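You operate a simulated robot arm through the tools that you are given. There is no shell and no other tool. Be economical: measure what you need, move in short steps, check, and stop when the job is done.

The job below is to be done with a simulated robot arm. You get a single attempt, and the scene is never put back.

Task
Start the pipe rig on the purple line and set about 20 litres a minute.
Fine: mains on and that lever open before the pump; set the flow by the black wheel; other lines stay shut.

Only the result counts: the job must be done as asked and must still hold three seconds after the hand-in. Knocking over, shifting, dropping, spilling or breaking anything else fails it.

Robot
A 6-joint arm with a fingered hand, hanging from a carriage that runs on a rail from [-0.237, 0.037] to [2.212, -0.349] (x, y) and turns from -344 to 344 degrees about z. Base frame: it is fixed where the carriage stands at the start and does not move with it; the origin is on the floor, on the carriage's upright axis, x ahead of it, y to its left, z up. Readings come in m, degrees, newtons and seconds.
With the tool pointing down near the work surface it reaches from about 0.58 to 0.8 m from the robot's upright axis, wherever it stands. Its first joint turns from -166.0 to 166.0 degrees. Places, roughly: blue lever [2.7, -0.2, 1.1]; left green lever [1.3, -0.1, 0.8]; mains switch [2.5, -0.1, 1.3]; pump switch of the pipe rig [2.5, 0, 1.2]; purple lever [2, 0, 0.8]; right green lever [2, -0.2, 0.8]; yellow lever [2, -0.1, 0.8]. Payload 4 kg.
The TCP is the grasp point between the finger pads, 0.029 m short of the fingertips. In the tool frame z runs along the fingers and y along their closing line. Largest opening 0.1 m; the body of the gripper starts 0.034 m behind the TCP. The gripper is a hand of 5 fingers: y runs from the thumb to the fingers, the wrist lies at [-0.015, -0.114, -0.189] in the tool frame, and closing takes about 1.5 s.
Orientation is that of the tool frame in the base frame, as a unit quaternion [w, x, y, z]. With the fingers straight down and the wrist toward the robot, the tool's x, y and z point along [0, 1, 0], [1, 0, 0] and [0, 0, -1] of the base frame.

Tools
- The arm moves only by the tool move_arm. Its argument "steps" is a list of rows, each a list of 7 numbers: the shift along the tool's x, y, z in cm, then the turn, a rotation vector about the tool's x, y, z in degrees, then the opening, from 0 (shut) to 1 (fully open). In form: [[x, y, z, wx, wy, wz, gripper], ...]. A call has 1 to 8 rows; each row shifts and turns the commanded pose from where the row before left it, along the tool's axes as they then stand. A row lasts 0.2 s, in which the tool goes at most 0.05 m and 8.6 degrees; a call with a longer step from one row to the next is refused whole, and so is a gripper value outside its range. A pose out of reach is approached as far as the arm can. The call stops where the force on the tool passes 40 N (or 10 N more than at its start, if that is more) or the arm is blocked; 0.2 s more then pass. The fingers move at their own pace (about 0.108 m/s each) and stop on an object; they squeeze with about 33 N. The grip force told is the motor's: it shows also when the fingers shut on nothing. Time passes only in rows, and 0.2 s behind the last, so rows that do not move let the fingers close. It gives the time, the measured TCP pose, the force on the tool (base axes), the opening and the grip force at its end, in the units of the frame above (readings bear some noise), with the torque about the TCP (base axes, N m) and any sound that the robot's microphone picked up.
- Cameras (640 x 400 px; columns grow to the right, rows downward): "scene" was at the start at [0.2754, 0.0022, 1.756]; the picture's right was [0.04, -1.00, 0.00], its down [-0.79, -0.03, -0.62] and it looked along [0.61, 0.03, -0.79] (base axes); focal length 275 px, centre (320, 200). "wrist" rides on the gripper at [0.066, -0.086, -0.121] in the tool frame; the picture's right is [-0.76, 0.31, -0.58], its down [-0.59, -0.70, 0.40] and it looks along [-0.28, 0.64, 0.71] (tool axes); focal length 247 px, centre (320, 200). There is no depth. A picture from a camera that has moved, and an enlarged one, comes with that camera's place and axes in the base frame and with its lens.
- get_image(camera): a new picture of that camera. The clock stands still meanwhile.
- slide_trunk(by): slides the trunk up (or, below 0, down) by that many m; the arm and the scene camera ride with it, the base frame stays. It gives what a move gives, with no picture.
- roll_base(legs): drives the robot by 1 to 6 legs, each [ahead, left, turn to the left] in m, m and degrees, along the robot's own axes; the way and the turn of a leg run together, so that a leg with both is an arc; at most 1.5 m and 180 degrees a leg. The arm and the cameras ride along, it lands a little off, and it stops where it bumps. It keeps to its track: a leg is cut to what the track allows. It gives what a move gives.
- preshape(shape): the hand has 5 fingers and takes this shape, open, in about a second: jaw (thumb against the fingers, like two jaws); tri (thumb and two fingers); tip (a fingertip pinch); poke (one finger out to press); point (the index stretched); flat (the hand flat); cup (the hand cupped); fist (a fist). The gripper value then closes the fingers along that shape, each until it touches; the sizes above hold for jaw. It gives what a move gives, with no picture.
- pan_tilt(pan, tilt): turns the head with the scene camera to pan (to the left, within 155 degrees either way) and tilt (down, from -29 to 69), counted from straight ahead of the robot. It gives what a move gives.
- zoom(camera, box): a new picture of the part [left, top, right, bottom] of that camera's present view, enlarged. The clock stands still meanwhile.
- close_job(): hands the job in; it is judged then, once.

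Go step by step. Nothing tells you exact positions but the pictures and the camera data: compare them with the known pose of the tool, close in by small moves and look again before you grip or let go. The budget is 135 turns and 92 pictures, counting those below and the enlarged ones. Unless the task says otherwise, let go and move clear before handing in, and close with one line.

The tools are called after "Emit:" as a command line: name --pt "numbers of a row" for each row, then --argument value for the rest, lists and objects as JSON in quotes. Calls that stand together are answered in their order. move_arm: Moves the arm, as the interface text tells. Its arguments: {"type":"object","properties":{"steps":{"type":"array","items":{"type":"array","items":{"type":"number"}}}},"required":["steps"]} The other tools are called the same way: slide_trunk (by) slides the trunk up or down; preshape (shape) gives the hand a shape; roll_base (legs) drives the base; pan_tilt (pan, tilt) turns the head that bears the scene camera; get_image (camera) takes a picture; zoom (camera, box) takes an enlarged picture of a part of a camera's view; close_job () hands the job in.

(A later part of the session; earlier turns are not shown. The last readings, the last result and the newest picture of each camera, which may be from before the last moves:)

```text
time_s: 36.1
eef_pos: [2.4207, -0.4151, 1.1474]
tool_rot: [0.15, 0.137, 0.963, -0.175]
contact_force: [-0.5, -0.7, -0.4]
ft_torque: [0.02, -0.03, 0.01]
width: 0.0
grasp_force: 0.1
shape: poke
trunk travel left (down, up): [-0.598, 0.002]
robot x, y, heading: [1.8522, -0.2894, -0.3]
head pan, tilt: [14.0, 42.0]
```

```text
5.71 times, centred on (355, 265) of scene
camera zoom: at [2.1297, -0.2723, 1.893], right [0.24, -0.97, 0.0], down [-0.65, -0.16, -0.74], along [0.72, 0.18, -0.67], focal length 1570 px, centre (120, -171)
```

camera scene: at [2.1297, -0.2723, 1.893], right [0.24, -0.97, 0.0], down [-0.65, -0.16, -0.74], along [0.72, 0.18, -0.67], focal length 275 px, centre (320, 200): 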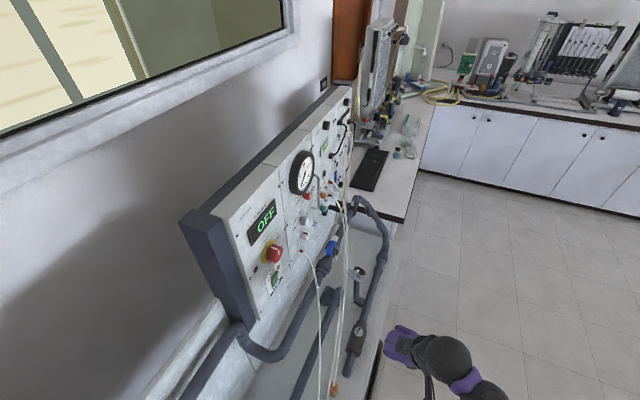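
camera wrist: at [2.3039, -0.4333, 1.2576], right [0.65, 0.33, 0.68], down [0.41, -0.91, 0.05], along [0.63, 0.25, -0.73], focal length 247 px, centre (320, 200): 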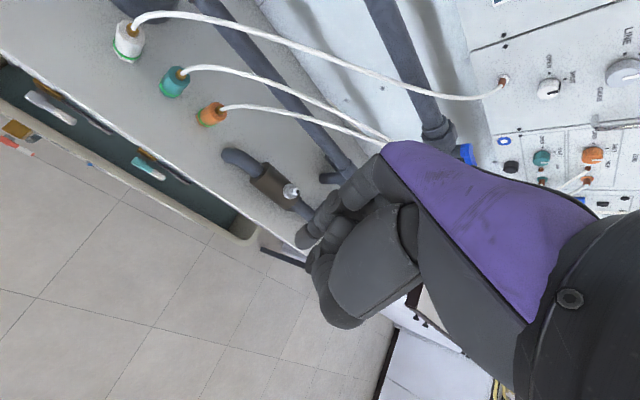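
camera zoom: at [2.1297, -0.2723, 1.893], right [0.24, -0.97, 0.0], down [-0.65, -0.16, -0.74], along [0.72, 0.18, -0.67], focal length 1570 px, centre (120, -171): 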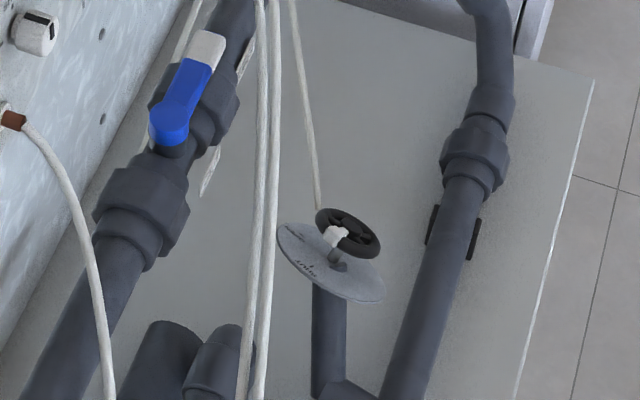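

Now I have: mains knob on the panel at about (2.507, -0.051, 1.343), pointer up at OFF with ON clockwise; pump rocker at (2.50, -0.05, 1.23); black wheel at (2.806, -0.278, 0.90). I'll turn the hand to face the panel while out in the aisle.

Emit:
preshape --shape "jaw"

Emit:
move_arm --pt "0 0 0 -3.93 5.93 3.93 1" --pt "0 0 0 -3.93 5.93 3.93 1" --pt "0 0 0 -3.93 5.93 3.93 1" --pt "0 0 0 -3.93 5.93 3.93 1" --pt "0 0 0 -3.93 5.93 3.93 1" --pt "0 0 0 -3.93 5.93 3.93 1" --pt "0 0 0 -3.93 5.93 3.93 1" --pt "0 0 0 -3.93 5.93 3.93 1"

Emit:
move_arm --pt "0 0 0 -3.93 5.93 3.93 1" --pt "0 0 0 -3.93 5.93 3.93 1" --pt "0 0 0 -3.93 5.93 3.93 1" --pt "0 0 0 -3.93 5.93 3.93 1" --pt "0 0 0 -3.93 5.93 3.93 1" --pt "0 0 0 -3.93 5.93 3.93 1" --pt "0 0 0 -3.93 5.93 3.93 1" --pt "0 0 0 -3.93 5.93 3.93 1"

Emit:
get_image --camera "wrist"

Emit:
get_image --camera "scene"

```text
time_s: 37.0
eef_pos: [2.4208, -0.415, 1.1476]
tool_rot: [0.149, 0.137, 0.964, -0.175]
contact_force: [-0.5, 0.4, 1.0]
ft_torque: [0.0, 0.01, 0.01]
width: 0.0999
grasp_force: 0.1
shape: jaw
trunk travel left (down, up): [-0.598, 0.002]
robot x, y, heading: [1.8455, -0.2885, -0.0]
head pan, tilt: [14.0, 42.0]
```

```text
time_s: 38.8
eef_pos: [2.3747, -0.3845, 1.1724]
tool_rot: [-0.17, 0.397, 0.88, 0.195]
contact_force: [0.0, 0.5, 0.4]
ft_torque: [-0.04, -0.01, 0.0]
width: 0.0999
grasp_force: 0.1
shape: jaw
out of reach, approached as far as the arm can: row 5, 6, 7, 8
trunk travel left (down, up): [-0.598, 0.002]
robot x, y, heading: [1.846, -0.2886, 0.1]
head pan, tilt: [14.0, 42.0]
```

```text
time_s: 40.6
eef_pos: [2.3632, -0.3779, 1.1782]
tool_rot: [-0.208, 0.422, 0.849, 0.24]
contact_force: [0.2, 0.1, 0.2]
ft_torque: [-0.01, -0.02, 0.01]
width: 0.0999
grasp_force: 0.0
shape: jaw
out of reach, approached as far as the arm can: row 1, 2, 3, 4, 5, 6, 7, 8
trunk travel left (down, up): [-0.598, 0.002]
robot x, y, heading: [1.8477, -0.2904, 0.0]
head pan, tilt: [14.0, 42.0]
```

```text
54 pictures are left
camera wrist: at [2.2751, -0.4536, 1.2912], right [0.76, -0.64, 0.11], down [-0.31, -0.5, -0.81], along [0.57, 0.58, -0.58], focal length 247 px, centre (320, 200)
```

wrist: 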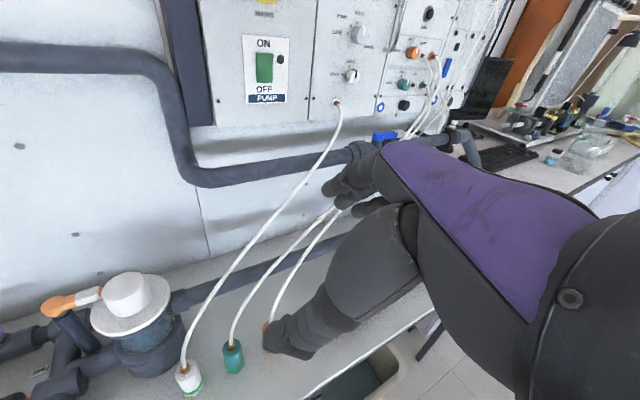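

```text
53 pictures are left
camera scene: at [2.1297, -0.2723, 1.8929], right [0.24, -0.97, 0.0], down [-0.65, -0.16, -0.74], along [0.72, 0.18, -0.67], focal length 275 px, centre (320, 200)
```

scene: 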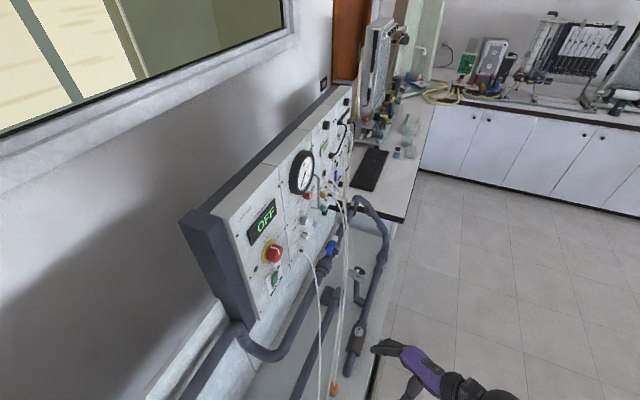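

Facing the panel is out of reach at this spot, because the wrist would bend too far. Nearer the knob it should be easier, so I'll raise the hand and move toward the panel before turning further.

Emit:
move_arm --pt "2.09 3.31 -0.84 0 0 0 1" --pt "2.09 3.31 -0.84 0 0 0 1" --pt "2.09 3.31 -0.84 0 0 0 1" --pt "2.09 3.31 -0.84 0 0 0 1" --pt "2.09 3.31 -0.84 0 0 0 1" --pt "2.09 3.31 -0.84 0 0 0 1" --pt "2.09 3.31 -0.84 0 0 0 1" --pt "0 0 0 0 0 0 1"

Emit:
get_image --camera "wrist"

```text
time_s: 42.4
eef_pos: [2.5156, -0.2233, 1.341]
tool_rot: [-0.207, 0.423, 0.85, 0.238]
contact_force: [-0.2, -0.2, 0.2]
ft_torque: [-0.01, 0.0, -0.02]
width: 0.1
grasp_force: 0.1
shape: jaw
out of reach, approached as far as the arm can: row 1, 2, 3, 4, 5, 6
trunk travel left (down, up): [-0.598, 0.002]
robot x, y, heading: [1.8506, -0.2909, 0.0]
head pan, tilt: [14.0, 42.0]
```

```text
52 pictures are left
camera wrist: at [2.4263, -0.299, 1.4536], right [0.76, -0.64, 0.11], down [-0.31, -0.5, -0.81], along [0.57, 0.58, -0.58], focal length 247 px, centre (320, 200)
```

wrist: 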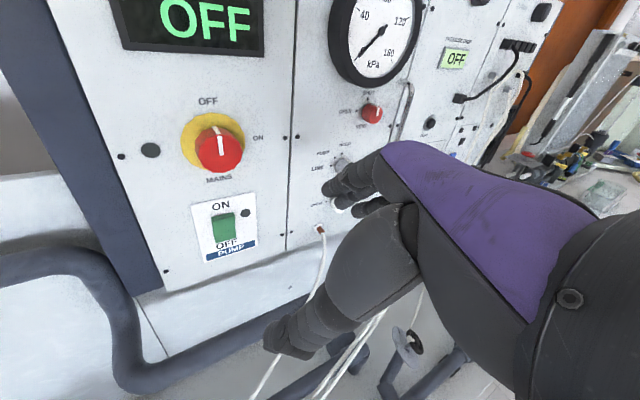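

That gives a clear view: the knob points up at OFF and ON is a quarter turn clockwise. I'll continue turning the hand to face the panel from here.

Emit:
move_arm --pt "0 0 0 -4.0 5.94 3.95 1" --pt "0 0 0 -4.0 5.94 3.95 1" --pt "0 0 0 -4.0 5.94 3.95 1" --pt "0 0 0 -4.0 5.94 3.95 1" --pt "0 0 0 -4.0 5.94 3.95 1" --pt "0 0 0 -4.0 5.94 3.95 1" --pt "0 0 0 -4.0 5.94 3.95 1" --pt "0 0 0 -4.0 5.94 3.95 1"

Emit:
get_image --camera "scene"

```text
time_s: 44.2
eef_pos: [2.5176, -0.2199, 1.3425]
tool_rot: [-0.46, 0.537, 0.459, 0.538]
contact_force: [0.1, -0.6, -0.8]
ft_torque: [-0.04, 0.02, 0.04]
width: 0.1
grasp_force: 0.1
shape: jaw
trunk travel left (down, up): [-0.598, 0.002]
robot x, y, heading: [1.8473, -0.2895, 0.1]
head pan, tilt: [14.0, 42.0]
```

```text
51 pictures are left
camera scene: at [2.1297, -0.2724, 1.893], right [0.24, -0.97, 0.0], down [-0.65, -0.16, -0.74], along [0.72, 0.18, -0.67], focal length 275 px, centre (320, 200)
```

scene: 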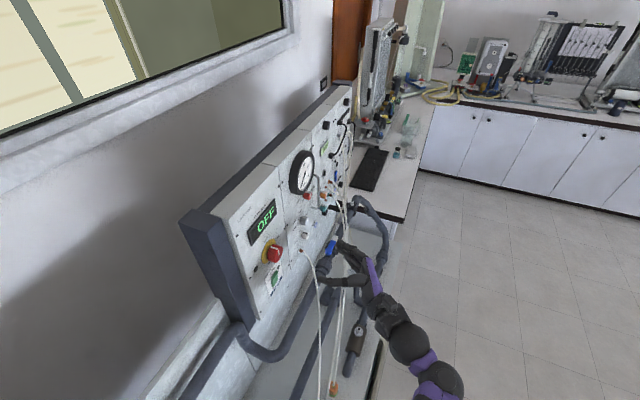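

The hand now faces the panel. I'll centre it on the knob axis and pre-roll 42° counter-clockwise before approaching.

Emit:
move_arm --pt "0 -3.7 0 0 0 0 1" --pt "0 0 0 0 0 -8.4 1" --pt "0 0 0 0 0 -8.4 1" --pt "0 0 0 0 0 -8.4 1" --pt "0 0 0 0 0 -8.4 1" --pt "0 0 0 0 0 -8.4 1" --pt "0 0 4 0 0 0 1" --pt "0 0 0 0 0 0 1"

Emit:
get_image --camera "wrist"

Emit:
zoom --camera "scene" --box '[220, 180, 380, 300]'

```text
time_s: 46.0
eef_pos: [2.468, -0.1713, 1.3605]
tool_rot: [-0.236, 0.337, 0.622, 0.666]
contact_force: [-0.1, -0.3, -0.1]
ft_torque: [-0.02, 0.02, 0.0]
width: 0.0999
grasp_force: 0.1
shape: jaw
out of reach, approached as far as the arm can: row 5, 6
trunk travel left (down, up): [-0.598, 0.002]
robot x, y, heading: [1.8504, -0.2953, -0.2]
head pan, tilt: [14.0, 42.0]
```

```text
50 pictures are left
camera wrist: at [2.3431, -0.2747, 1.3504], right [0.64, -0.68, -0.36], down [-0.07, 0.41, -0.91], along [0.77, 0.6, 0.22], focal length 247 px, centre (320, 200)
```

wrist: 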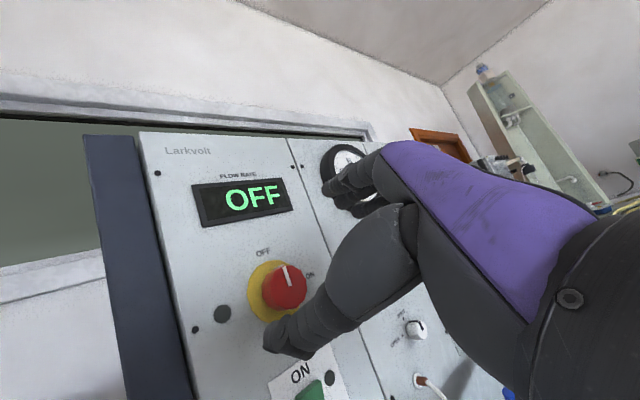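

```text
3.33 times, centred on (300, 240) of scene
camera zoom: at [2.1297, -0.2723, 1.8929], right [0.24, -0.97, 0.0], down [-0.65, -0.16, -0.74], along [0.72, 0.18, -0.67], focal length 916 px, centre (387, 67)
```

zoom: 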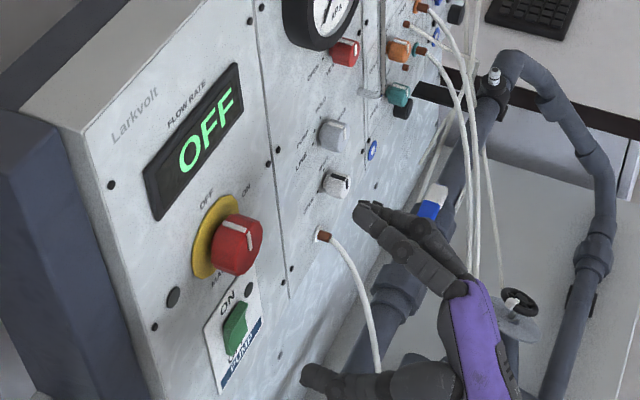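

Orientation is good, and I'm about 2.6 cm off the knob axis. I'll correct this and check before advancing.

Emit:
move_arm --pt "-2.6 0.3 0 0 0 0 1" --pt "0 0 3 0 0 0 1" --pt "0 0 0 0 0 0 1"

Emit:
get_image --camera "wrist"

```text
time_s: 46.8
eef_pos: [2.4769, -0.1429, 1.3577]
tool_rot: [-0.235, 0.337, 0.622, 0.666]
contact_force: [-0.2, -0.3, 0.0]
ft_torque: [0.01, 0.0, -0.03]
width: 0.0998
grasp_force: 0.1
shape: jaw
out of reach, approached as far as the arm can: row 1
trunk travel left (down, up): [-0.598, 0.002]
robot x, y, heading: [1.8451, -0.2909, 0.0]
head pan, tilt: [14.0, 42.0]
```

```text
48 pictures are left
camera wrist: at [2.3514, -0.2464, 1.3475], right [0.64, -0.68, -0.36], down [-0.07, 0.41, -0.91], along [0.77, 0.6, 0.22], focal length 247 px, centre (320, 200)
```

wrist: 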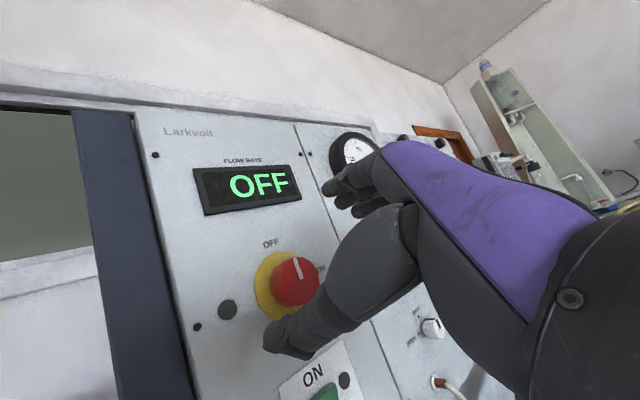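

The lateral reach is clipped, but the rail runs parallel to the panel. I'll use base and trunk for the remaining 1.5 cm each way.

Emit:
roll_base --legs '[[0.0155, -0.0025, 0]]'

Emit:
slide_trunk --by -0.0147

Emit:
get_image --camera "wrist"

```text
time_s: 47.6
eef_pos: [2.4918, -0.146, 1.3567]
tool_rot: [-0.236, 0.336, 0.622, 0.666]
contact_force: [0.0, 0.1, 0.6]
ft_torque: [0.03, 0.0, 0.02]
width: 0.1
grasp_force: 0.0
shape: jaw
trunk travel left (down, up): [-0.598, 0.002]
robot x, y, heading: [1.8641, -0.2952, 0.1]
head pan, tilt: [14.0, 42.0]
```

```text
time_s: 48.2
eef_pos: [2.4927, -0.1457, 1.3426]
tool_rot: [-0.237, 0.337, 0.623, 0.665]
contact_force: [0.0, -0.2, 0.2]
ft_torque: [0.01, -0.02, -0.04]
width: 0.0999
grasp_force: 0.0
shape: jaw
trunk travel left (down, up): [-0.583, 0.017]
robot x, y, heading: [1.8669, -0.2916, -0.2]
head pan, tilt: [14.0, 42.0]
```

```text
47 pictures are left
camera wrist: at [2.3669, -0.2489, 1.3327], right [0.64, -0.68, -0.36], down [-0.07, 0.41, -0.91], along [0.77, 0.6, 0.22], focal length 247 px, centre (320, 200)
```

wrist: 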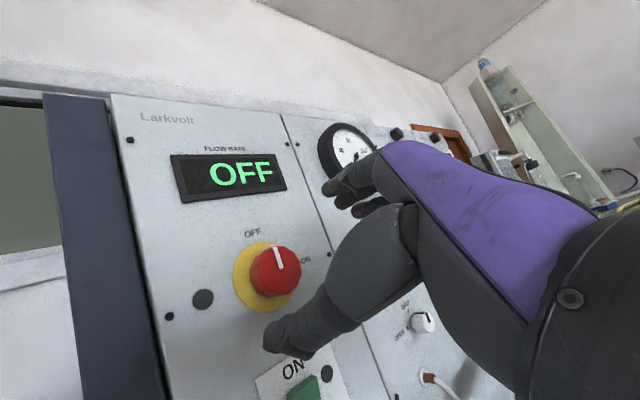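

Aligned: the knob lies on the line to the grasp point. I'll advance 6 cm.

Emit:
move_arm --pt "0 0 2 0 0 0 1" --pt "0 0 2 0 0 0 1" --pt "0 0 2 0 0 0 1" --pt "0 0 0 0 0 0 1"

Emit:
get_image --camera "wrist"

```text
time_s: 49.2
eef_pos: [2.5018, -0.0876, 1.3422]
tool_rot: [-0.236, 0.337, 0.622, 0.666]
contact_force: [-0.9, -0.3, 0.0]
ft_torque: [-0.03, -0.01, 0.0]
width: 0.1001
grasp_force: 0.0
shape: jaw
trunk travel left (down, up): [-0.583, 0.017]
robot x, y, heading: [1.8658, -0.2926, 0.2]
head pan, tilt: [14.0, 42.0]
```

```text
46 pictures are left
camera wrist: at [2.3759, -0.1903, 1.3323], right [0.64, -0.68, -0.36], down [-0.07, 0.41, -0.91], along [0.77, 0.6, 0.22], focal length 247 px, centre (320, 200)
```

wrist: 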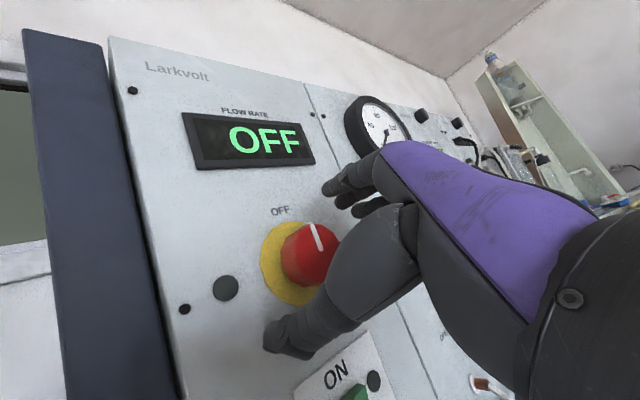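

The knob sits between the thumb and fingers. I'll close on it.

Emit:
move_arm --pt "0 0 0 0 0 0 0.2" --pt "0 0 0 0 0 0 0.2" --pt "0 0 0 0 0 0 0.1" --pt "0 0 0 0 0 0 0" --pt "0 0 0 0 0 0 0" --pt "0 0 0 0 0 0 0"

Emit:
get_image --camera "wrist"

```text
time_s: 50.6
eef_pos: [2.5009, -0.0868, 1.3405]
tool_rot: [-0.237, 0.337, 0.622, 0.665]
contact_force: [-5.4, 1.0, -1.3]
ft_torque: [-0.02, 0.01, 0.12]
width: 0.0336
grasp_force: 33.4
shape: jaw
trunk travel left (down, up): [-0.583, 0.017]
robot x, y, heading: [1.8657, -0.2918, -0.1]
head pan, tilt: [14.0, 42.0]
```

```text
45 pictures are left
camera wrist: at [2.3751, -0.1901, 1.332], right [0.64, -0.68, -0.36], down [-0.07, 0.41, -0.91], along [0.77, 0.6, 0.22], focal length 247 px, centre (320, 200)
```

wrist: 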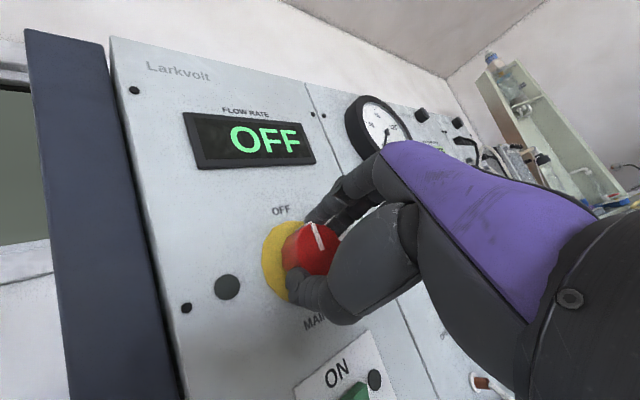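

Gripped the knob (34 mm wide). I'll turn clockwise about the tool axis.

Emit:
move_arm --pt "0 0 0 0 0 8.4 0" --pt "0 0 0 0 0 8.4 0" --pt "0 0 0 0 0 8.4 0" --pt "0 0 0 0 0 8.4 0" --pt "0 0 0 0 0 8.4 0" --pt "0 0 0 0 0 8.4 0"

Emit:
get_image --camera "wrist"

```text
time_s: 52.0
eef_pos: [2.5039, -0.0877, 1.3438]
tool_rot: [-0.498, 0.57, 0.418, 0.503]
contact_force: [4.0, -2.3, 7.0]
ft_torque: [0.13, -0.1, -0.23]
width: 0.0329
grasp_force: 32.4
shape: jaw
trunk travel left (down, up): [-0.583, 0.017]
robot x, y, heading: [1.8622, -0.2945, 0.2]
head pan, tilt: [14.0, 42.0]
```

```text
44 pictures are left
camera wrist: at [2.4093, -0.1952, 1.4196], right [0.1, -0.6, -0.79], down [-0.71, 0.52, -0.48], along [0.7, 0.61, -0.37], focal length 247 px, centre (320, 200)
```

wrist: 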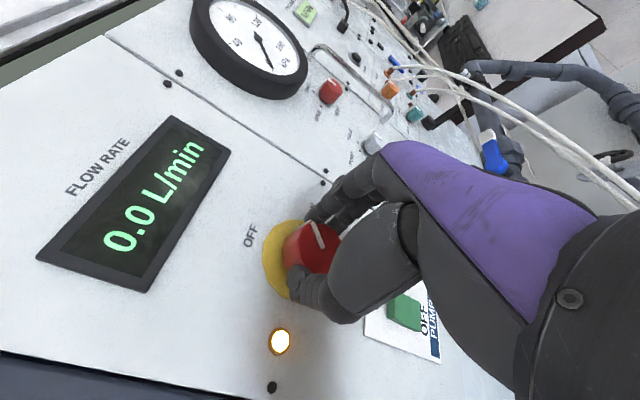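

The mains came on (0.0 L/min, lamp lit). I'll complete the quarter turn to ON.

Emit:
move_arm --pt "0 0 0 0 0 8.4 0" --pt "0 0 0 0 0 8.4 0" --pt "0 0 0 0 0 8.4 0" --pt "0 0 0 0 0 8.4 0" --pt "0 0 0 0 0 5 0" --pt "0 0 0 0 0 0 0"

Emit:
get_image --camera "wrist"

```text
time_s: 53.4
eef_pos: [2.5047, -0.0883, 1.3423]
tool_rot: [-0.635, 0.677, 0.207, 0.31]
contact_force: [15.0, -1.6, 2.9]
ft_torque: [-0.14, -0.24, -0.45]
width: 0.0323
grasp_force: 33.7
shape: jaw
trunk travel left (down, up): [-0.583, 0.017]
robot x, y, heading: [1.8632, -0.2946, -0.2]
head pan, tilt: [14.0, 42.0]
```

```text
43 pictures are left
camera wrist: at [2.4741, -0.2056, 1.4495], right [-0.43, -0.52, -0.74], down [-0.84, 0.54, 0.11], along [0.34, 0.67, -0.66], focal length 247 px, centre (320, 200)
```

wrist: 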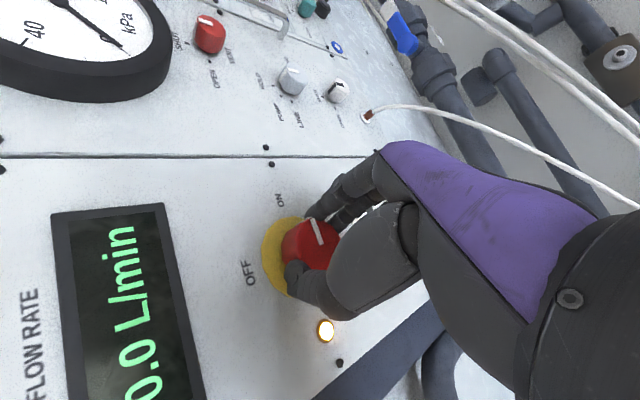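

The pointer now stands at ON. I'll open the hand and back straight off, then roll back to neutral.

Emit:
move_arm --pt "0 0 0 0 0 0 1" --pt "0 0 0 0 0 0 1" --pt "0 0 0 0 0 0 1" --pt "0 0 0 0 0 0 1" --pt "0 0 -3 0 0 0 1" --pt "0 0 -4 0 0 0 1" --pt "0 0 -4 0 0 0 1" --pt "0 0 0 0 0 0 1"

Emit:
move_arm --pt "0 0 0 0 0 -8.4 1" --pt "0 0 0 0 0 -8.4 1" --pt "0 0 0 0 0 -8.4 1" --pt "0 0 0 0 0 -8.4 1" --pt "0 0 0 0 0 -8.4 1"

Emit:
preshape --shape "poke"

Emit:
get_image --camera "wrist"

Emit:
zoom --camera "scene" --box '[220, 180, 380, 300]'

```text
time_s: 55.2
eef_pos: [2.4853, -0.1958, 1.3424]
tool_rot: [-0.636, 0.677, 0.208, 0.308]
contact_force: [0.8, -0.1, -0.2]
ft_torque: [-0.01, -0.01, -0.02]
width: 0.0997
grasp_force: 0.1
shape: jaw
trunk travel left (down, up): [-0.583, 0.017]
robot x, y, heading: [1.8647, -0.2967, 0.2]
head pan, tilt: [14.0, 42.0]
```

```text
time_s: 56.4
eef_pos: [2.4845, -0.1963, 1.3428]
tool_rot: [-0.481, 0.557, 0.437, 0.517]
contact_force: [0.2, -0.4, 1.4]
ft_torque: [-0.01, 0.0, -0.01]
width: 0.0998
grasp_force: 0.0
shape: jaw
trunk travel left (down, up): [-0.583, 0.017]
robot x, y, heading: [1.8655, -0.2976, 0.2]
head pan, tilt: [14.0, 42.0]
```

```text
time_s: 57.3
eef_pos: [2.4845, -0.1966, 1.3413]
tool_rot: [-0.483, 0.558, 0.435, 0.516]
contact_force: [0.0, -0.2, -0.1]
ft_torque: [0.05, -0.02, -0.01]
width: 0.0
grasp_force: 0.0
shape: poke
trunk travel left (down, up): [-0.583, 0.017]
robot x, y, heading: [1.8639, -0.2963, 0.1]
head pan, tilt: [14.0, 42.0]
```

```text
42 pictures are left
camera wrist: at [2.3867, -0.303, 1.4139], right [0.15, -0.61, -0.78], down [-0.68, 0.51, -0.53], along [0.72, 0.61, -0.34], focal length 247 px, centre (320, 200)
```

wrist: 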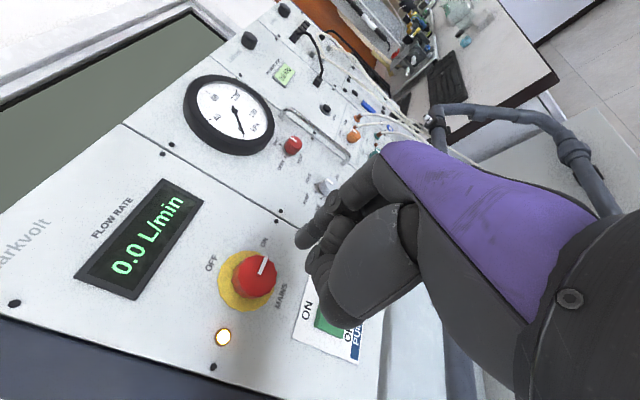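

```text
3.33 times, centred on (300, 240) of scene
camera zoom: at [2.1453, -0.2747, 1.8782], right [0.24, -0.97, 0.0], down [-0.65, -0.16, -0.74], along [0.72, 0.18, -0.67], focal length 916 px, centre (387, 67)
```

zoom: 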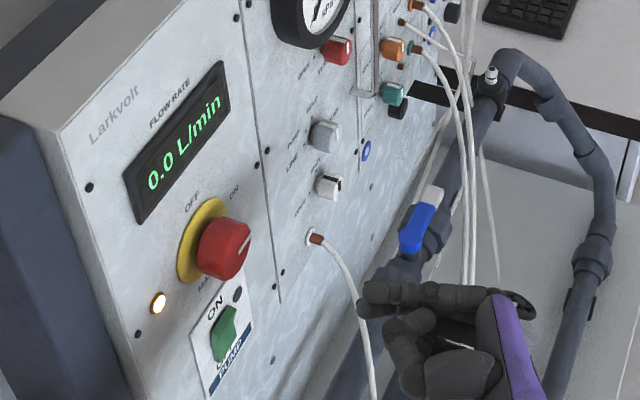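

Mains is on. The poke fingertip works out at about (2.488, -0.174, 1.351), and the rocker's ON half is at (2.503, -0.055, 1.242). I'll lower with the trunk and look.

Emit:
slide_trunk --by -0.107

Emit:
get_image --camera "wrist"

Emit:
zoom --camera "scene" --box '[220, 180, 380, 300]'

```text
time_s: 58.7
eef_pos: [2.4849, -0.1952, 1.2356]
tool_rot: [-0.482, 0.557, 0.437, 0.517]
contact_force: [0.0, -0.1, 0.2]
ft_torque: [0.01, -0.03, -0.04]
width: 0.0003
grasp_force: 0.2
shape: poke
trunk travel left (down, up): [-0.476, 0.124]
robot x, y, heading: [1.8603, -0.2949, 0.1]
head pan, tilt: [14.0, 42.0]
```

```text
40 pictures are left
camera wrist: at [2.3867, -0.303, 1.3069], right [0.15, -0.61, -0.78], down [-0.68, 0.51, -0.53], along [0.72, 0.61, -0.34], focal length 247 px, centre (320, 200)
```

wrist: 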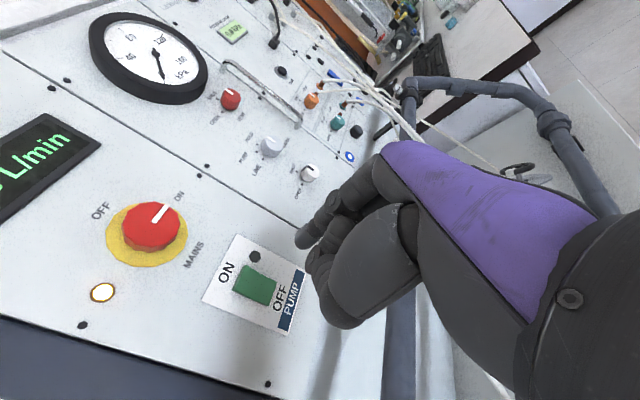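

```text
3.33 times, centred on (300, 240) of scene
camera zoom: at [2.1453, -0.2747, 1.7713], right [0.24, -0.97, 0.0], down [-0.65, -0.16, -0.74], along [0.72, 0.18, -0.67], focal length 916 px, centre (387, 67)
```

zoom: 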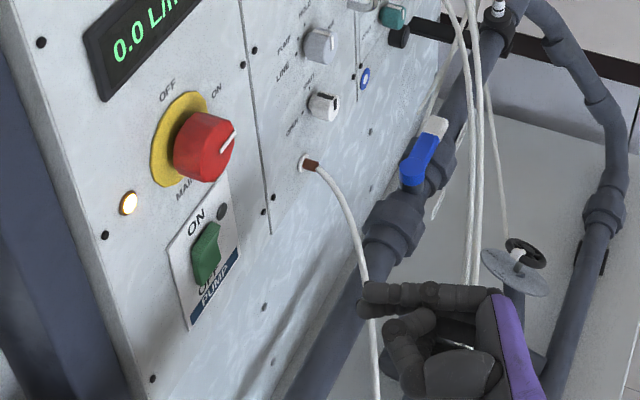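

The fingertip is about 1 cm high and 0.5 cm right of the ON half. I'll correct and advance toward it.

Emit:
move_arm --pt "-0.7 -0.5 0 0 0 0 1" --pt "0 0 3 0 0 0 1" --pt "0 0 3 0 0 0 1" --pt "0 0 2.5 0 0 0 1" --pt "0 0 0 0 0 0 1"

Emit:
get_image --camera "wrist"

Emit:
zoom --camera "scene" --box '[220, 190, 350, 290]'

```text
time_s: 59.9
eef_pos: [2.4954, -0.1097, 1.2297]
tool_rot: [-0.482, 0.557, 0.436, 0.517]
contact_force: [-0.2, -1.0, 0.0]
ft_torque: [0.0, 0.02, -0.01]
width: 0.0001
grasp_force: 0.0
shape: poke
trunk travel left (down, up): [-0.476, 0.124]
robot x, y, heading: [1.8642, -0.292, -0.0]
head pan, tilt: [14.0, 42.0]
```

```text
38 pictures are left
camera wrist: at [2.3977, -0.2173, 1.3009], right [0.15, -0.61, -0.78], down [-0.68, 0.51, -0.53], along [0.72, 0.61, -0.34], focal length 247 px, centre (320, 200)
```

wrist: 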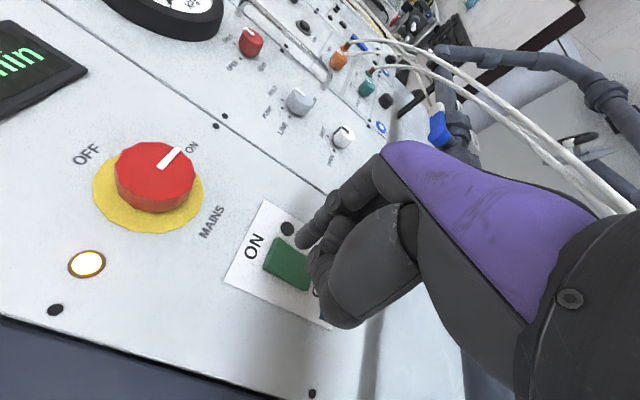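

```text
4.00 times, centred on (285, 240) of scene
camera zoom: at [2.1453, -0.2747, 1.7712], right [0.24, -0.97, 0.0], down [-0.65, -0.16, -0.74], along [0.72, 0.18, -0.67], focal length 1099 px, centre (460, 40)
```

zoom: 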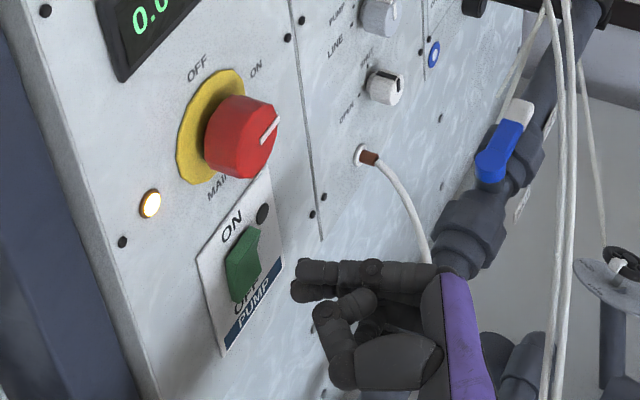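

Both views put the contact point in the upper (ON) quarter of the rocker. I'll press in small steps.

Emit:
move_arm --pt "0 0 1.2 0 0 0 1" --pt "0 0 0.8 0 0 0 1" --pt "0 0 0.5 0 0 0 1" --pt "0 0 0.5 0 0 0 1" --pt "0 0 0.4 0 0 0 1"

Emit:
get_image --camera "wrist"

```text
time_s: 61.1
eef_pos: [2.4987, -0.0808, 1.228]
tool_rot: [-0.481, 0.558, 0.436, 0.517]
contact_force: [-2.4, -10.9, 0.6]
ft_torque: [-0.05, 0.0, 0.05]
width: 0.0
grasp_force: 0.1
shape: poke
trunk travel left (down, up): [-0.476, 0.124]
robot x, y, heading: [1.8644, -0.2907, 0.1]
head pan, tilt: [14.0, 42.0]
```

```text
36 pictures are left
camera wrist: at [2.4003, -0.1875, 1.3001], right [0.14, -0.61, -0.78], down [-0.68, 0.51, -0.53], along [0.72, 0.61, -0.34], focal length 247 px, centre (320, 200)
```

wrist: 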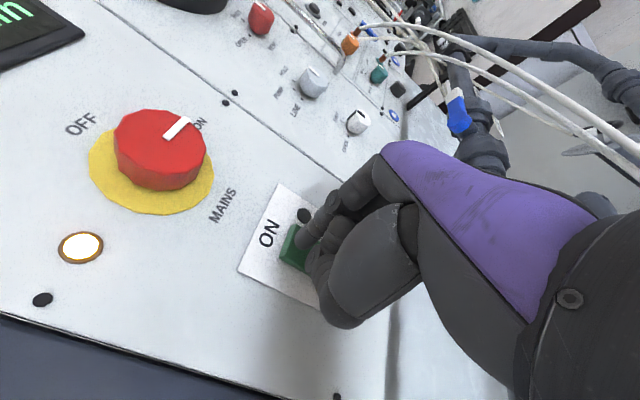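

Finger is in contact with the ON half (11 N). I'll press a bit more.

Emit:
move_arm --pt "0 0 0.4 0 0 0 1" --pt "0 0 0.4 0 0 0 1" --pt "0 0 0.4 0 0 0 1" --pt "0 0 0 0 0 0 1"

Emit:
zoom --camera "scene" --box '[220, 170, 350, 270]'

```text
time_s: 61.8
eef_pos: [2.5039, -0.0801, 1.2286]
tool_rot: [-0.477, 0.563, 0.43, 0.52]
contact_force: [-6.9, -18.1, 0.4]
ft_torque: [-0.07, 0.04, 0.14]
width: 0.0
grasp_force: 0.1
shape: poke
trunk travel left (down, up): [-0.476, 0.124]
robot x, y, heading: [1.8632, -0.2949, -0.1]
head pan, tilt: [14.0, 42.0]
stopped in row 3: the force on the tool passed its limit at 42 N (the readings are from after the stop); the commanded pose is now the measured one
```

```text
4.00 times, centred on (285, 220) of scene
camera zoom: at [2.145, -0.2768, 1.771], right [0.24, -0.97, 0.0], down [-0.65, -0.16, -0.74], along [0.72, 0.18, -0.67], focal length 1099 px, centre (460, 120)
```

zoom: 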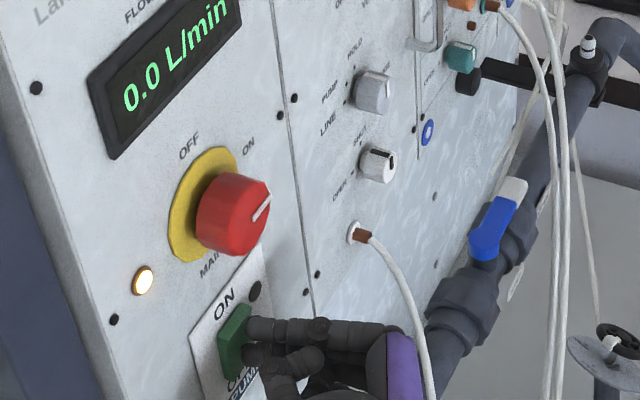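

I'm unsure it toggled, since a lower knuckle may be touching the OFF half. I'll back off and inspect.

Emit:
move_arm --pt "0 0 -2 0 0 0 1" --pt "0 0 -2 0 0 0 1" --pt "0 0 0 0 0 0 1"

Emit:
zoom --camera "scene" --box '[230, 180, 330, 290]'

Emit:
zoom --camera "wrist" --box '[220, 170, 380, 330]'

```text
time_s: 62.6
eef_pos: [2.4952, -0.116, 1.2294]
tool_rot: [-0.48, 0.559, 0.432, 0.52]
contact_force: [-0.6, -0.8, 0.8]
ft_torque: [-0.01, -0.02, 0.0]
width: 0.0001
grasp_force: 0.0
shape: poke
trunk travel left (down, up): [-0.476, 0.124]
robot x, y, heading: [1.862, -0.292, 0.0]
head pan, tilt: [14.0, 42.0]
```

```text
3.64 times, centred on (280, 235) of scene
camera zoom: at [2.1454, -0.2753, 1.7712], right [0.24, -0.97, 0.0], down [-0.65, -0.16, -0.74], along [0.72, 0.18, -0.67], focal length 999 px, centre (466, 73)
```

zoom: 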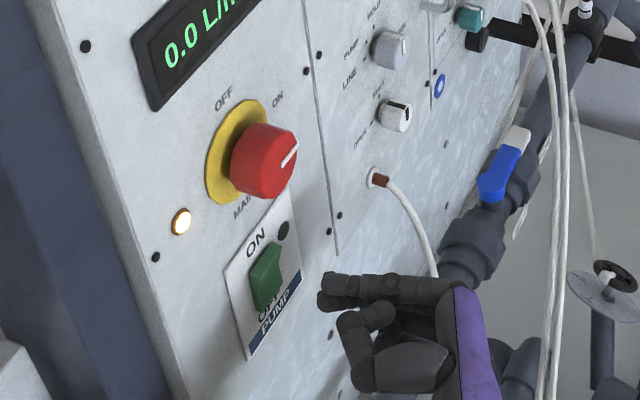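

```text
2.50 times, centred on (300, 250) of wrist
camera zoom: at [2.3964, -0.221, 1.3008], right [0.14, -0.61, -0.78], down [-0.67, 0.52, -0.53], along [0.73, 0.6, -0.34], focal length 617 px, centre (370, 75)
```

zoom: 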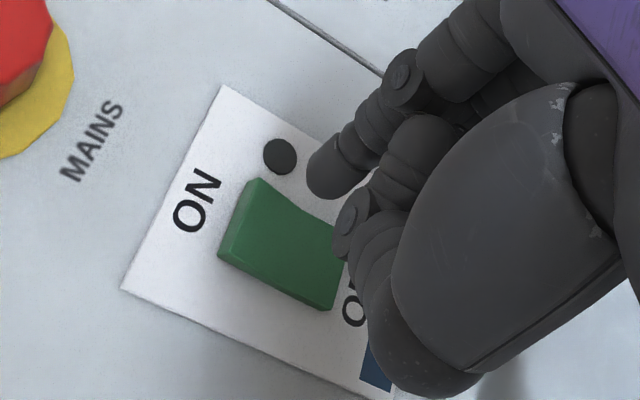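

The rocker appears not to have toggled. I'll press again 4 mm nearer its ON edge and a little to the left, for more leverage.

Emit:
move_arm --pt "0.45 -0.4 0 0 0 0 1" --pt "0 0 2 0 0 0 1" --pt "0 0 1 0 0 0 1" --pt "0 0 0.5 0 0 0 1" --pt "0 0 0.3 0 0 0 1" --pt "0 0 0.3 0 0 0 1" --pt "0 0 0 0 0 0 1"

Emit:
zoom --camera "scene" --box '[230, 180, 330, 290]'

```text
time_s: 64.2
eef_pos: [2.5033, -0.0807, 1.2325]
tool_rot: [-0.475, 0.563, 0.43, 0.521]
contact_force: [-1.4, -32.9, 2.9]
ft_torque: [-0.25, -0.01, -0.03]
width: 0.0003
grasp_force: 0.2
shape: poke
trunk travel left (down, up): [-0.476, 0.124]
robot x, y, heading: [1.8636, -0.292, -0.1]
head pan, tilt: [14.0, 42.0]
```

```text
3.64 times, centred on (280, 235) of scene
camera zoom: at [2.1455, -0.2774, 1.7712], right [0.24, -0.97, 0.0], down [-0.65, -0.16, -0.74], along [0.72, 0.18, -0.67], focal length 999 px, centre (466, 73)
```

zoom: 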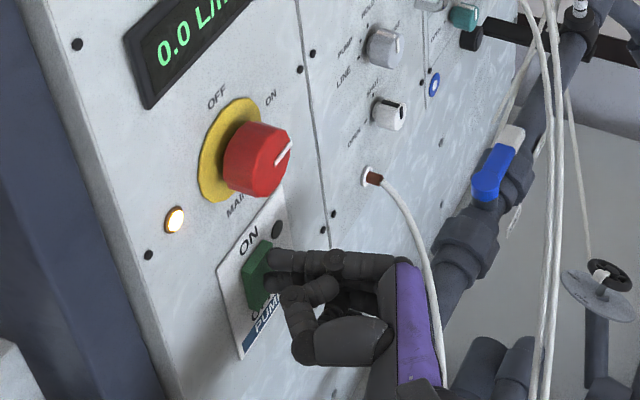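

A second fingertip sits about 1 cm below the index and blocks the rocker. I'll back off and roll the hand about 67° so both fingers lie side by side at the same height.

Emit:
move_arm --pt "0 0 -3 0 0 0 1" --pt "0 0 -3 0 0 0 1" --pt "0 0 0 0 0 8.4 1" --pt "0 0 0 0 0 8.4 1" --pt "0 0 0 0 0 8.4 1" --pt "0 0 0 0 0 8.4 1" --pt "0 0 0 0 0 8.4 1" --pt "0 0 0 0 0 8.4 1"

Emit:
move_arm --pt "0 0 0 0 0 8.4 1" --pt "0 0 0 0 0 8.4 1" --pt "0 0 0 0 0 0 1"

Emit:
get_image --camera "wrist"

Emit:
zoom --camera "scene" --box '[220, 170, 350, 290]'

```text
time_s: 66.0
eef_pos: [2.488, -0.1317, 1.2344]
tool_rot: [-0.655, 0.691, 0.151, 0.265]
contact_force: [0.0, -0.5, 0.5]
ft_torque: [0.01, 0.0, -0.04]
width: 0.0002
grasp_force: 0.1
shape: poke
trunk travel left (down, up): [-0.476, 0.124]
robot x, y, heading: [1.8626, -0.2954, -0.0]
head pan, tilt: [14.0, 42.0]
```

```text
time_s: 66.8
eef_pos: [2.5126, -0.1183, 1.217]
tool_rot: [-0.687, 0.705, 0.048, 0.169]
contact_force: [0.8, -0.9, -0.5]
ft_torque: [-0.01, 0.02, -0.04]
width: 0.0002
grasp_force: 0.0
shape: poke
out of reach, approached as far as the arm can: row 1, 2
trunk travel left (down, up): [-0.476, 0.124]
robot x, y, heading: [1.8675, -0.2961, -0.4]
head pan, tilt: [14.0, 42.0]
```

```text
31 pictures are left
camera wrist: at [2.528, -0.2437, 1.3178], right [-0.72, -0.46, -0.52], down [-0.7, 0.52, 0.49], along [0.05, 0.72, -0.7], focal length 247 px, centre (320, 200)
```

wrist: 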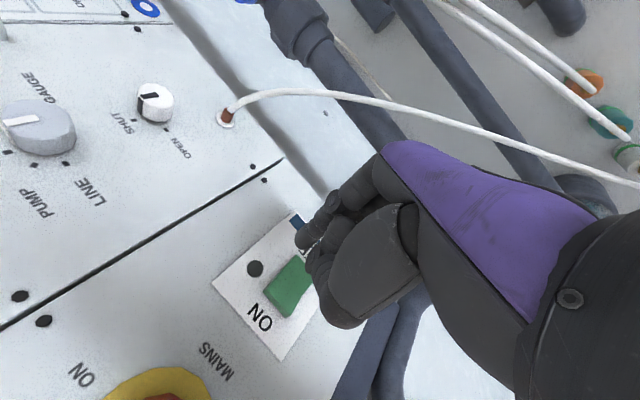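

```text
3.33 times, centred on (285, 230) of scene
camera zoom: at [2.1454, -0.2753, 1.7713], right [0.24, -0.97, 0.0], down [-0.65, -0.16, -0.74], along [0.72, 0.18, -0.67], focal length 916 px, centre (437, 100)
```

zoom: 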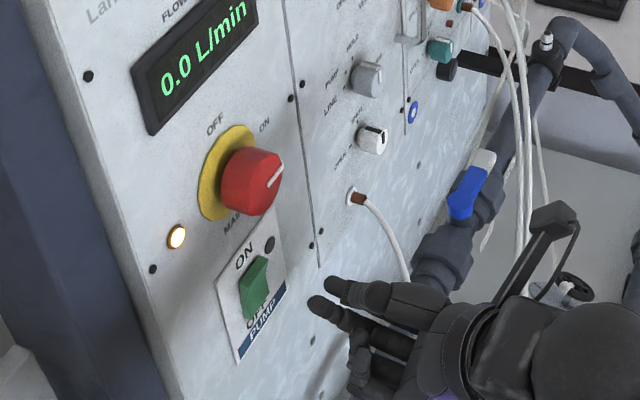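

Now the two fingertips lie side by side at nearly the same height. I'll centre them on the ON half, moving up 2.5 cm and left 2.4 cm.

Emit:
move_arm --pt "-0.8 -1.56 0 0 0 0 1" --pt "-0.8 -1.56 0 0 0 0 1" --pt "0 0 0 0 0 0 1"

Emit:
get_image --camera "wrist"

Emit:
zoom --camera "scene" --box '[220, 170, 350, 290]'

```text
time_s: 67.6
eef_pos: [2.5136, -0.1165, 1.2175]
tool_rot: [-0.687, 0.705, 0.05, 0.168]
contact_force: [-1.3, -0.1, -0.4]
ft_torque: [0.01, 0.03, -0.02]
width: 0.0003
grasp_force: 0.2
shape: poke
out of reach, approached as far as the arm can: row 1, 2
trunk travel left (down, up): [-0.476, 0.124]
robot x, y, heading: [1.8652, -0.2931, -0.2]
head pan, tilt: [14.0, 42.0]
```

```text
29 pictures are left
camera wrist: at [2.5284, -0.2418, 1.3198], right [-0.71, -0.46, -0.52], down [-0.7, 0.52, 0.49], along [0.05, 0.72, -0.7], focal length 247 px, centre (320, 200)
```

wrist: 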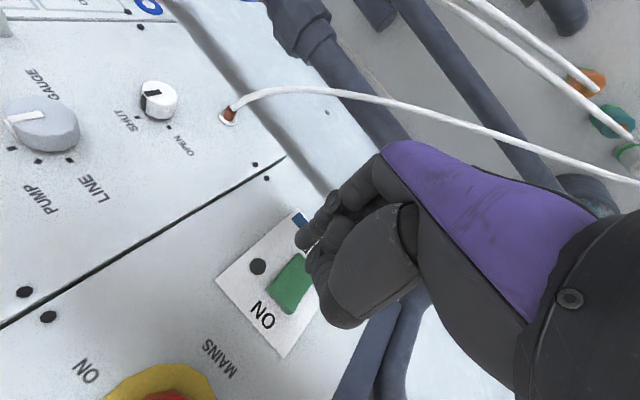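

```text
3.33 times, centred on (285, 230) of scene
camera zoom: at [2.1454, -0.2753, 1.7712], right [0.24, -0.97, 0.0], down [-0.65, -0.16, -0.74], along [0.72, 0.18, -0.67], focal length 916 px, centre (437, 100)
```

zoom: 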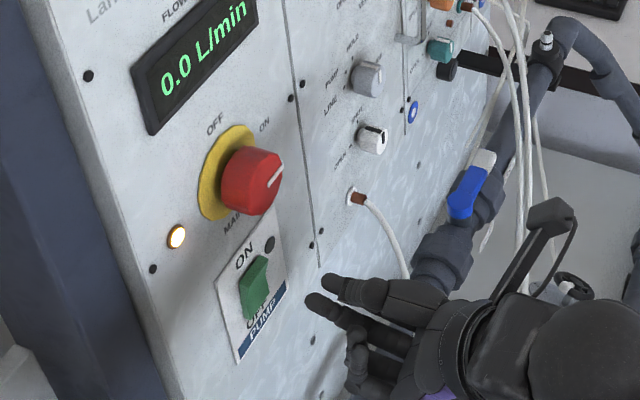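

The arm won't move at this roll, so I'll use the base (back 2.6 cm) and trunk (up 2.7 cm), then press.

Emit:
roll_base --legs '[[-0.026, 0.004, 0]]'

Emit:
slide_trunk --by 0.026

Emit:
zoom --camera "scene" --box '[220, 170, 350, 290]'

```text
time_s: 68.5
eef_pos: [2.488, -0.1113, 1.2201]
tool_rot: [-0.687, 0.705, 0.051, 0.168]
contact_force: [1.1, 0.0, 1.0]
ft_torque: [0.04, 0.0, 0.0]
width: 0.0001
grasp_force: 0.2
shape: poke
trunk travel left (down, up): [-0.476, 0.124]
robot x, y, heading: [1.8369, -0.2908, -0.2]
head pan, tilt: [14.0, 42.0]
```

```text
time_s: 69.2
eef_pos: [2.4875, -0.1116, 1.245]
tool_rot: [-0.687, 0.705, 0.049, 0.168]
contact_force: [-0.3, 0.3, 0.0]
ft_torque: [-0.02, 0.01, -0.05]
width: 0.0001
grasp_force: 0.0
shape: poke
trunk travel left (down, up): [-0.502, 0.098]
robot x, y, heading: [1.8343, -0.2898, -0.0]
head pan, tilt: [14.0, 42.0]
```

```text
3.33 times, centred on (285, 230) of scene
camera zoom: at [2.1195, -0.2711, 1.7973], right [0.24, -0.97, 0.0], down [-0.65, -0.16, -0.74], along [0.72, 0.18, -0.67], focal length 916 px, centre (437, 100)
```

zoom: 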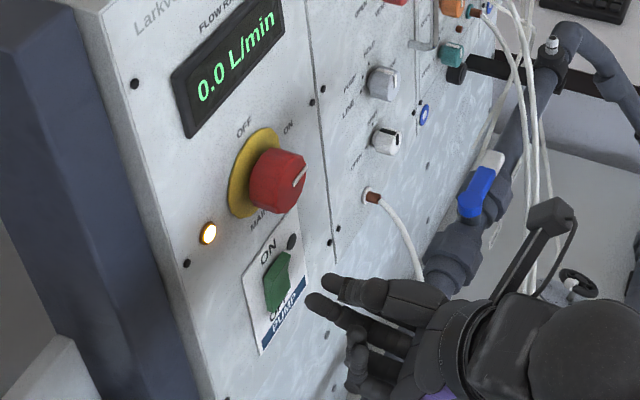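

The fingers are slightly high relative to the rocker's ON edge, so I'll lower 8 mm and press.

Emit:
slide_trunk --by -0.008

Emit:
move_arm --pt "0 0 1.5 0 0 0 1" --pt "0 0 0.8 0 0 0 1" --pt "0 0 0.5 0 0 0 1" --pt "0 0 0.4 0 0 0 1" --pt "0 0 0.4 0 0 0 1" --pt "0 0 0.3 0 0 0 1" --pt "0 0 0 0 0 0 1"

Emit:
zoom --camera "scene" --box '[220, 170, 350, 290]'

```text
time_s: 69.8
eef_pos: [2.4876, -0.1123, 1.2373]
tool_rot: [-0.687, 0.705, 0.05, 0.168]
contact_force: [0.0, -0.1, -0.1]
ft_torque: [0.02, 0.01, 0.03]
width: 0.0
grasp_force: 0.1
shape: poke
trunk travel left (down, up): [-0.494, 0.106]
robot x, y, heading: [1.8386, -0.2927, -0.1]
head pan, tilt: [14.0, 42.0]
```

```text
time_s: 71.3
eef_pos: [2.4945, -0.0786, 1.2355]
tool_rot: [-0.685, 0.707, 0.049, 0.169]
contact_force: [-8.0, -23.9, -1.6]
ft_torque: [-0.08, 0.01, 0.29]
width: 0.0001
grasp_force: 0.0
shape: poke
trunk travel left (down, up): [-0.494, 0.106]
robot x, y, heading: [1.8397, -0.2913, 0.0]
head pan, tilt: [14.0, 42.0]
heard: click
```

```text
3.33 times, centred on (285, 230) of scene
camera zoom: at [2.119, -0.2726, 1.7889], right [0.24, -0.97, 0.0], down [-0.65, -0.16, -0.74], along [0.72, 0.18, -0.67], focal length 916 px, centre (437, 100)
```

zoom: 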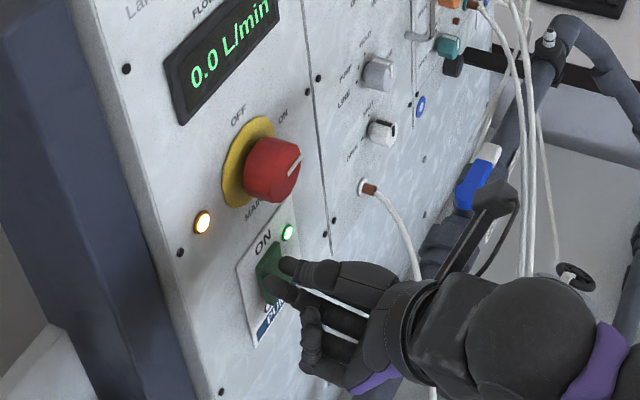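

The rocker clicked and the green pump lamp is lit. Flow reads 0.0, so the wheel is shut. I'll withdraw straight back and look at the wheel.

Emit:
move_arm --pt "0 0 -2 0 0 0 1" --pt "0 0 -4 0 0 0 1" --pt "0 0 -4 0 0 0 1" --pt "0 0 -4 0 0 0 1" --pt "0 0 -4 0 0 -8.4 1" --pt "0 0 0 0 0 -8.4 1" --pt "0 0 0 0 0 -8.4 1" --pt "0 0 0 0 0 -8.4 1"

Emit:
zoom --camera "scene" --box '[220, 170, 420, 295]'

```text
time_s: 73.2
eef_pos: [2.4982, -0.2444, 1.2167]
tool_rot: [-0.608, 0.66, 0.254, 0.361]
contact_force: [0.1, 0.1, 1.1]
ft_torque: [-0.03, 0.0, 0.01]
width: 0.0
grasp_force: 0.1
shape: poke
out of reach, approached as far as the arm can: row 2, 3, 4, 5
trunk travel left (down, up): [-0.494, 0.106]
robot x, y, heading: [1.8357, -0.2888, -0.1]
head pan, tilt: [14.0, 42.0]
```

```text
3.20 times, centred on (320, 232) of scene
camera zoom: at [2.1195, -0.2711, 1.7893], right [0.24, -0.97, 0.0], down [-0.65, -0.16, -0.74], along [0.72, 0.18, -0.67], focal length 879 px, centre (320, 96)
```

zoom: 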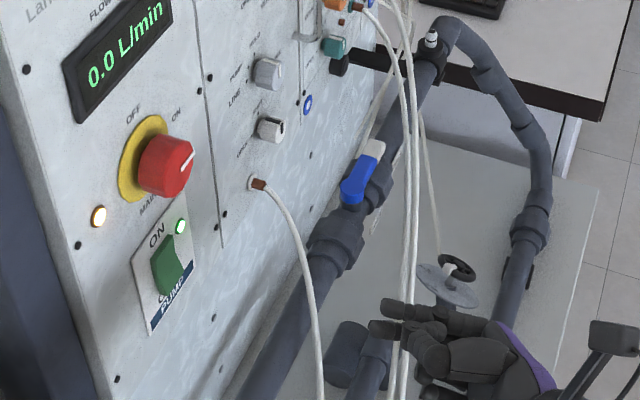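

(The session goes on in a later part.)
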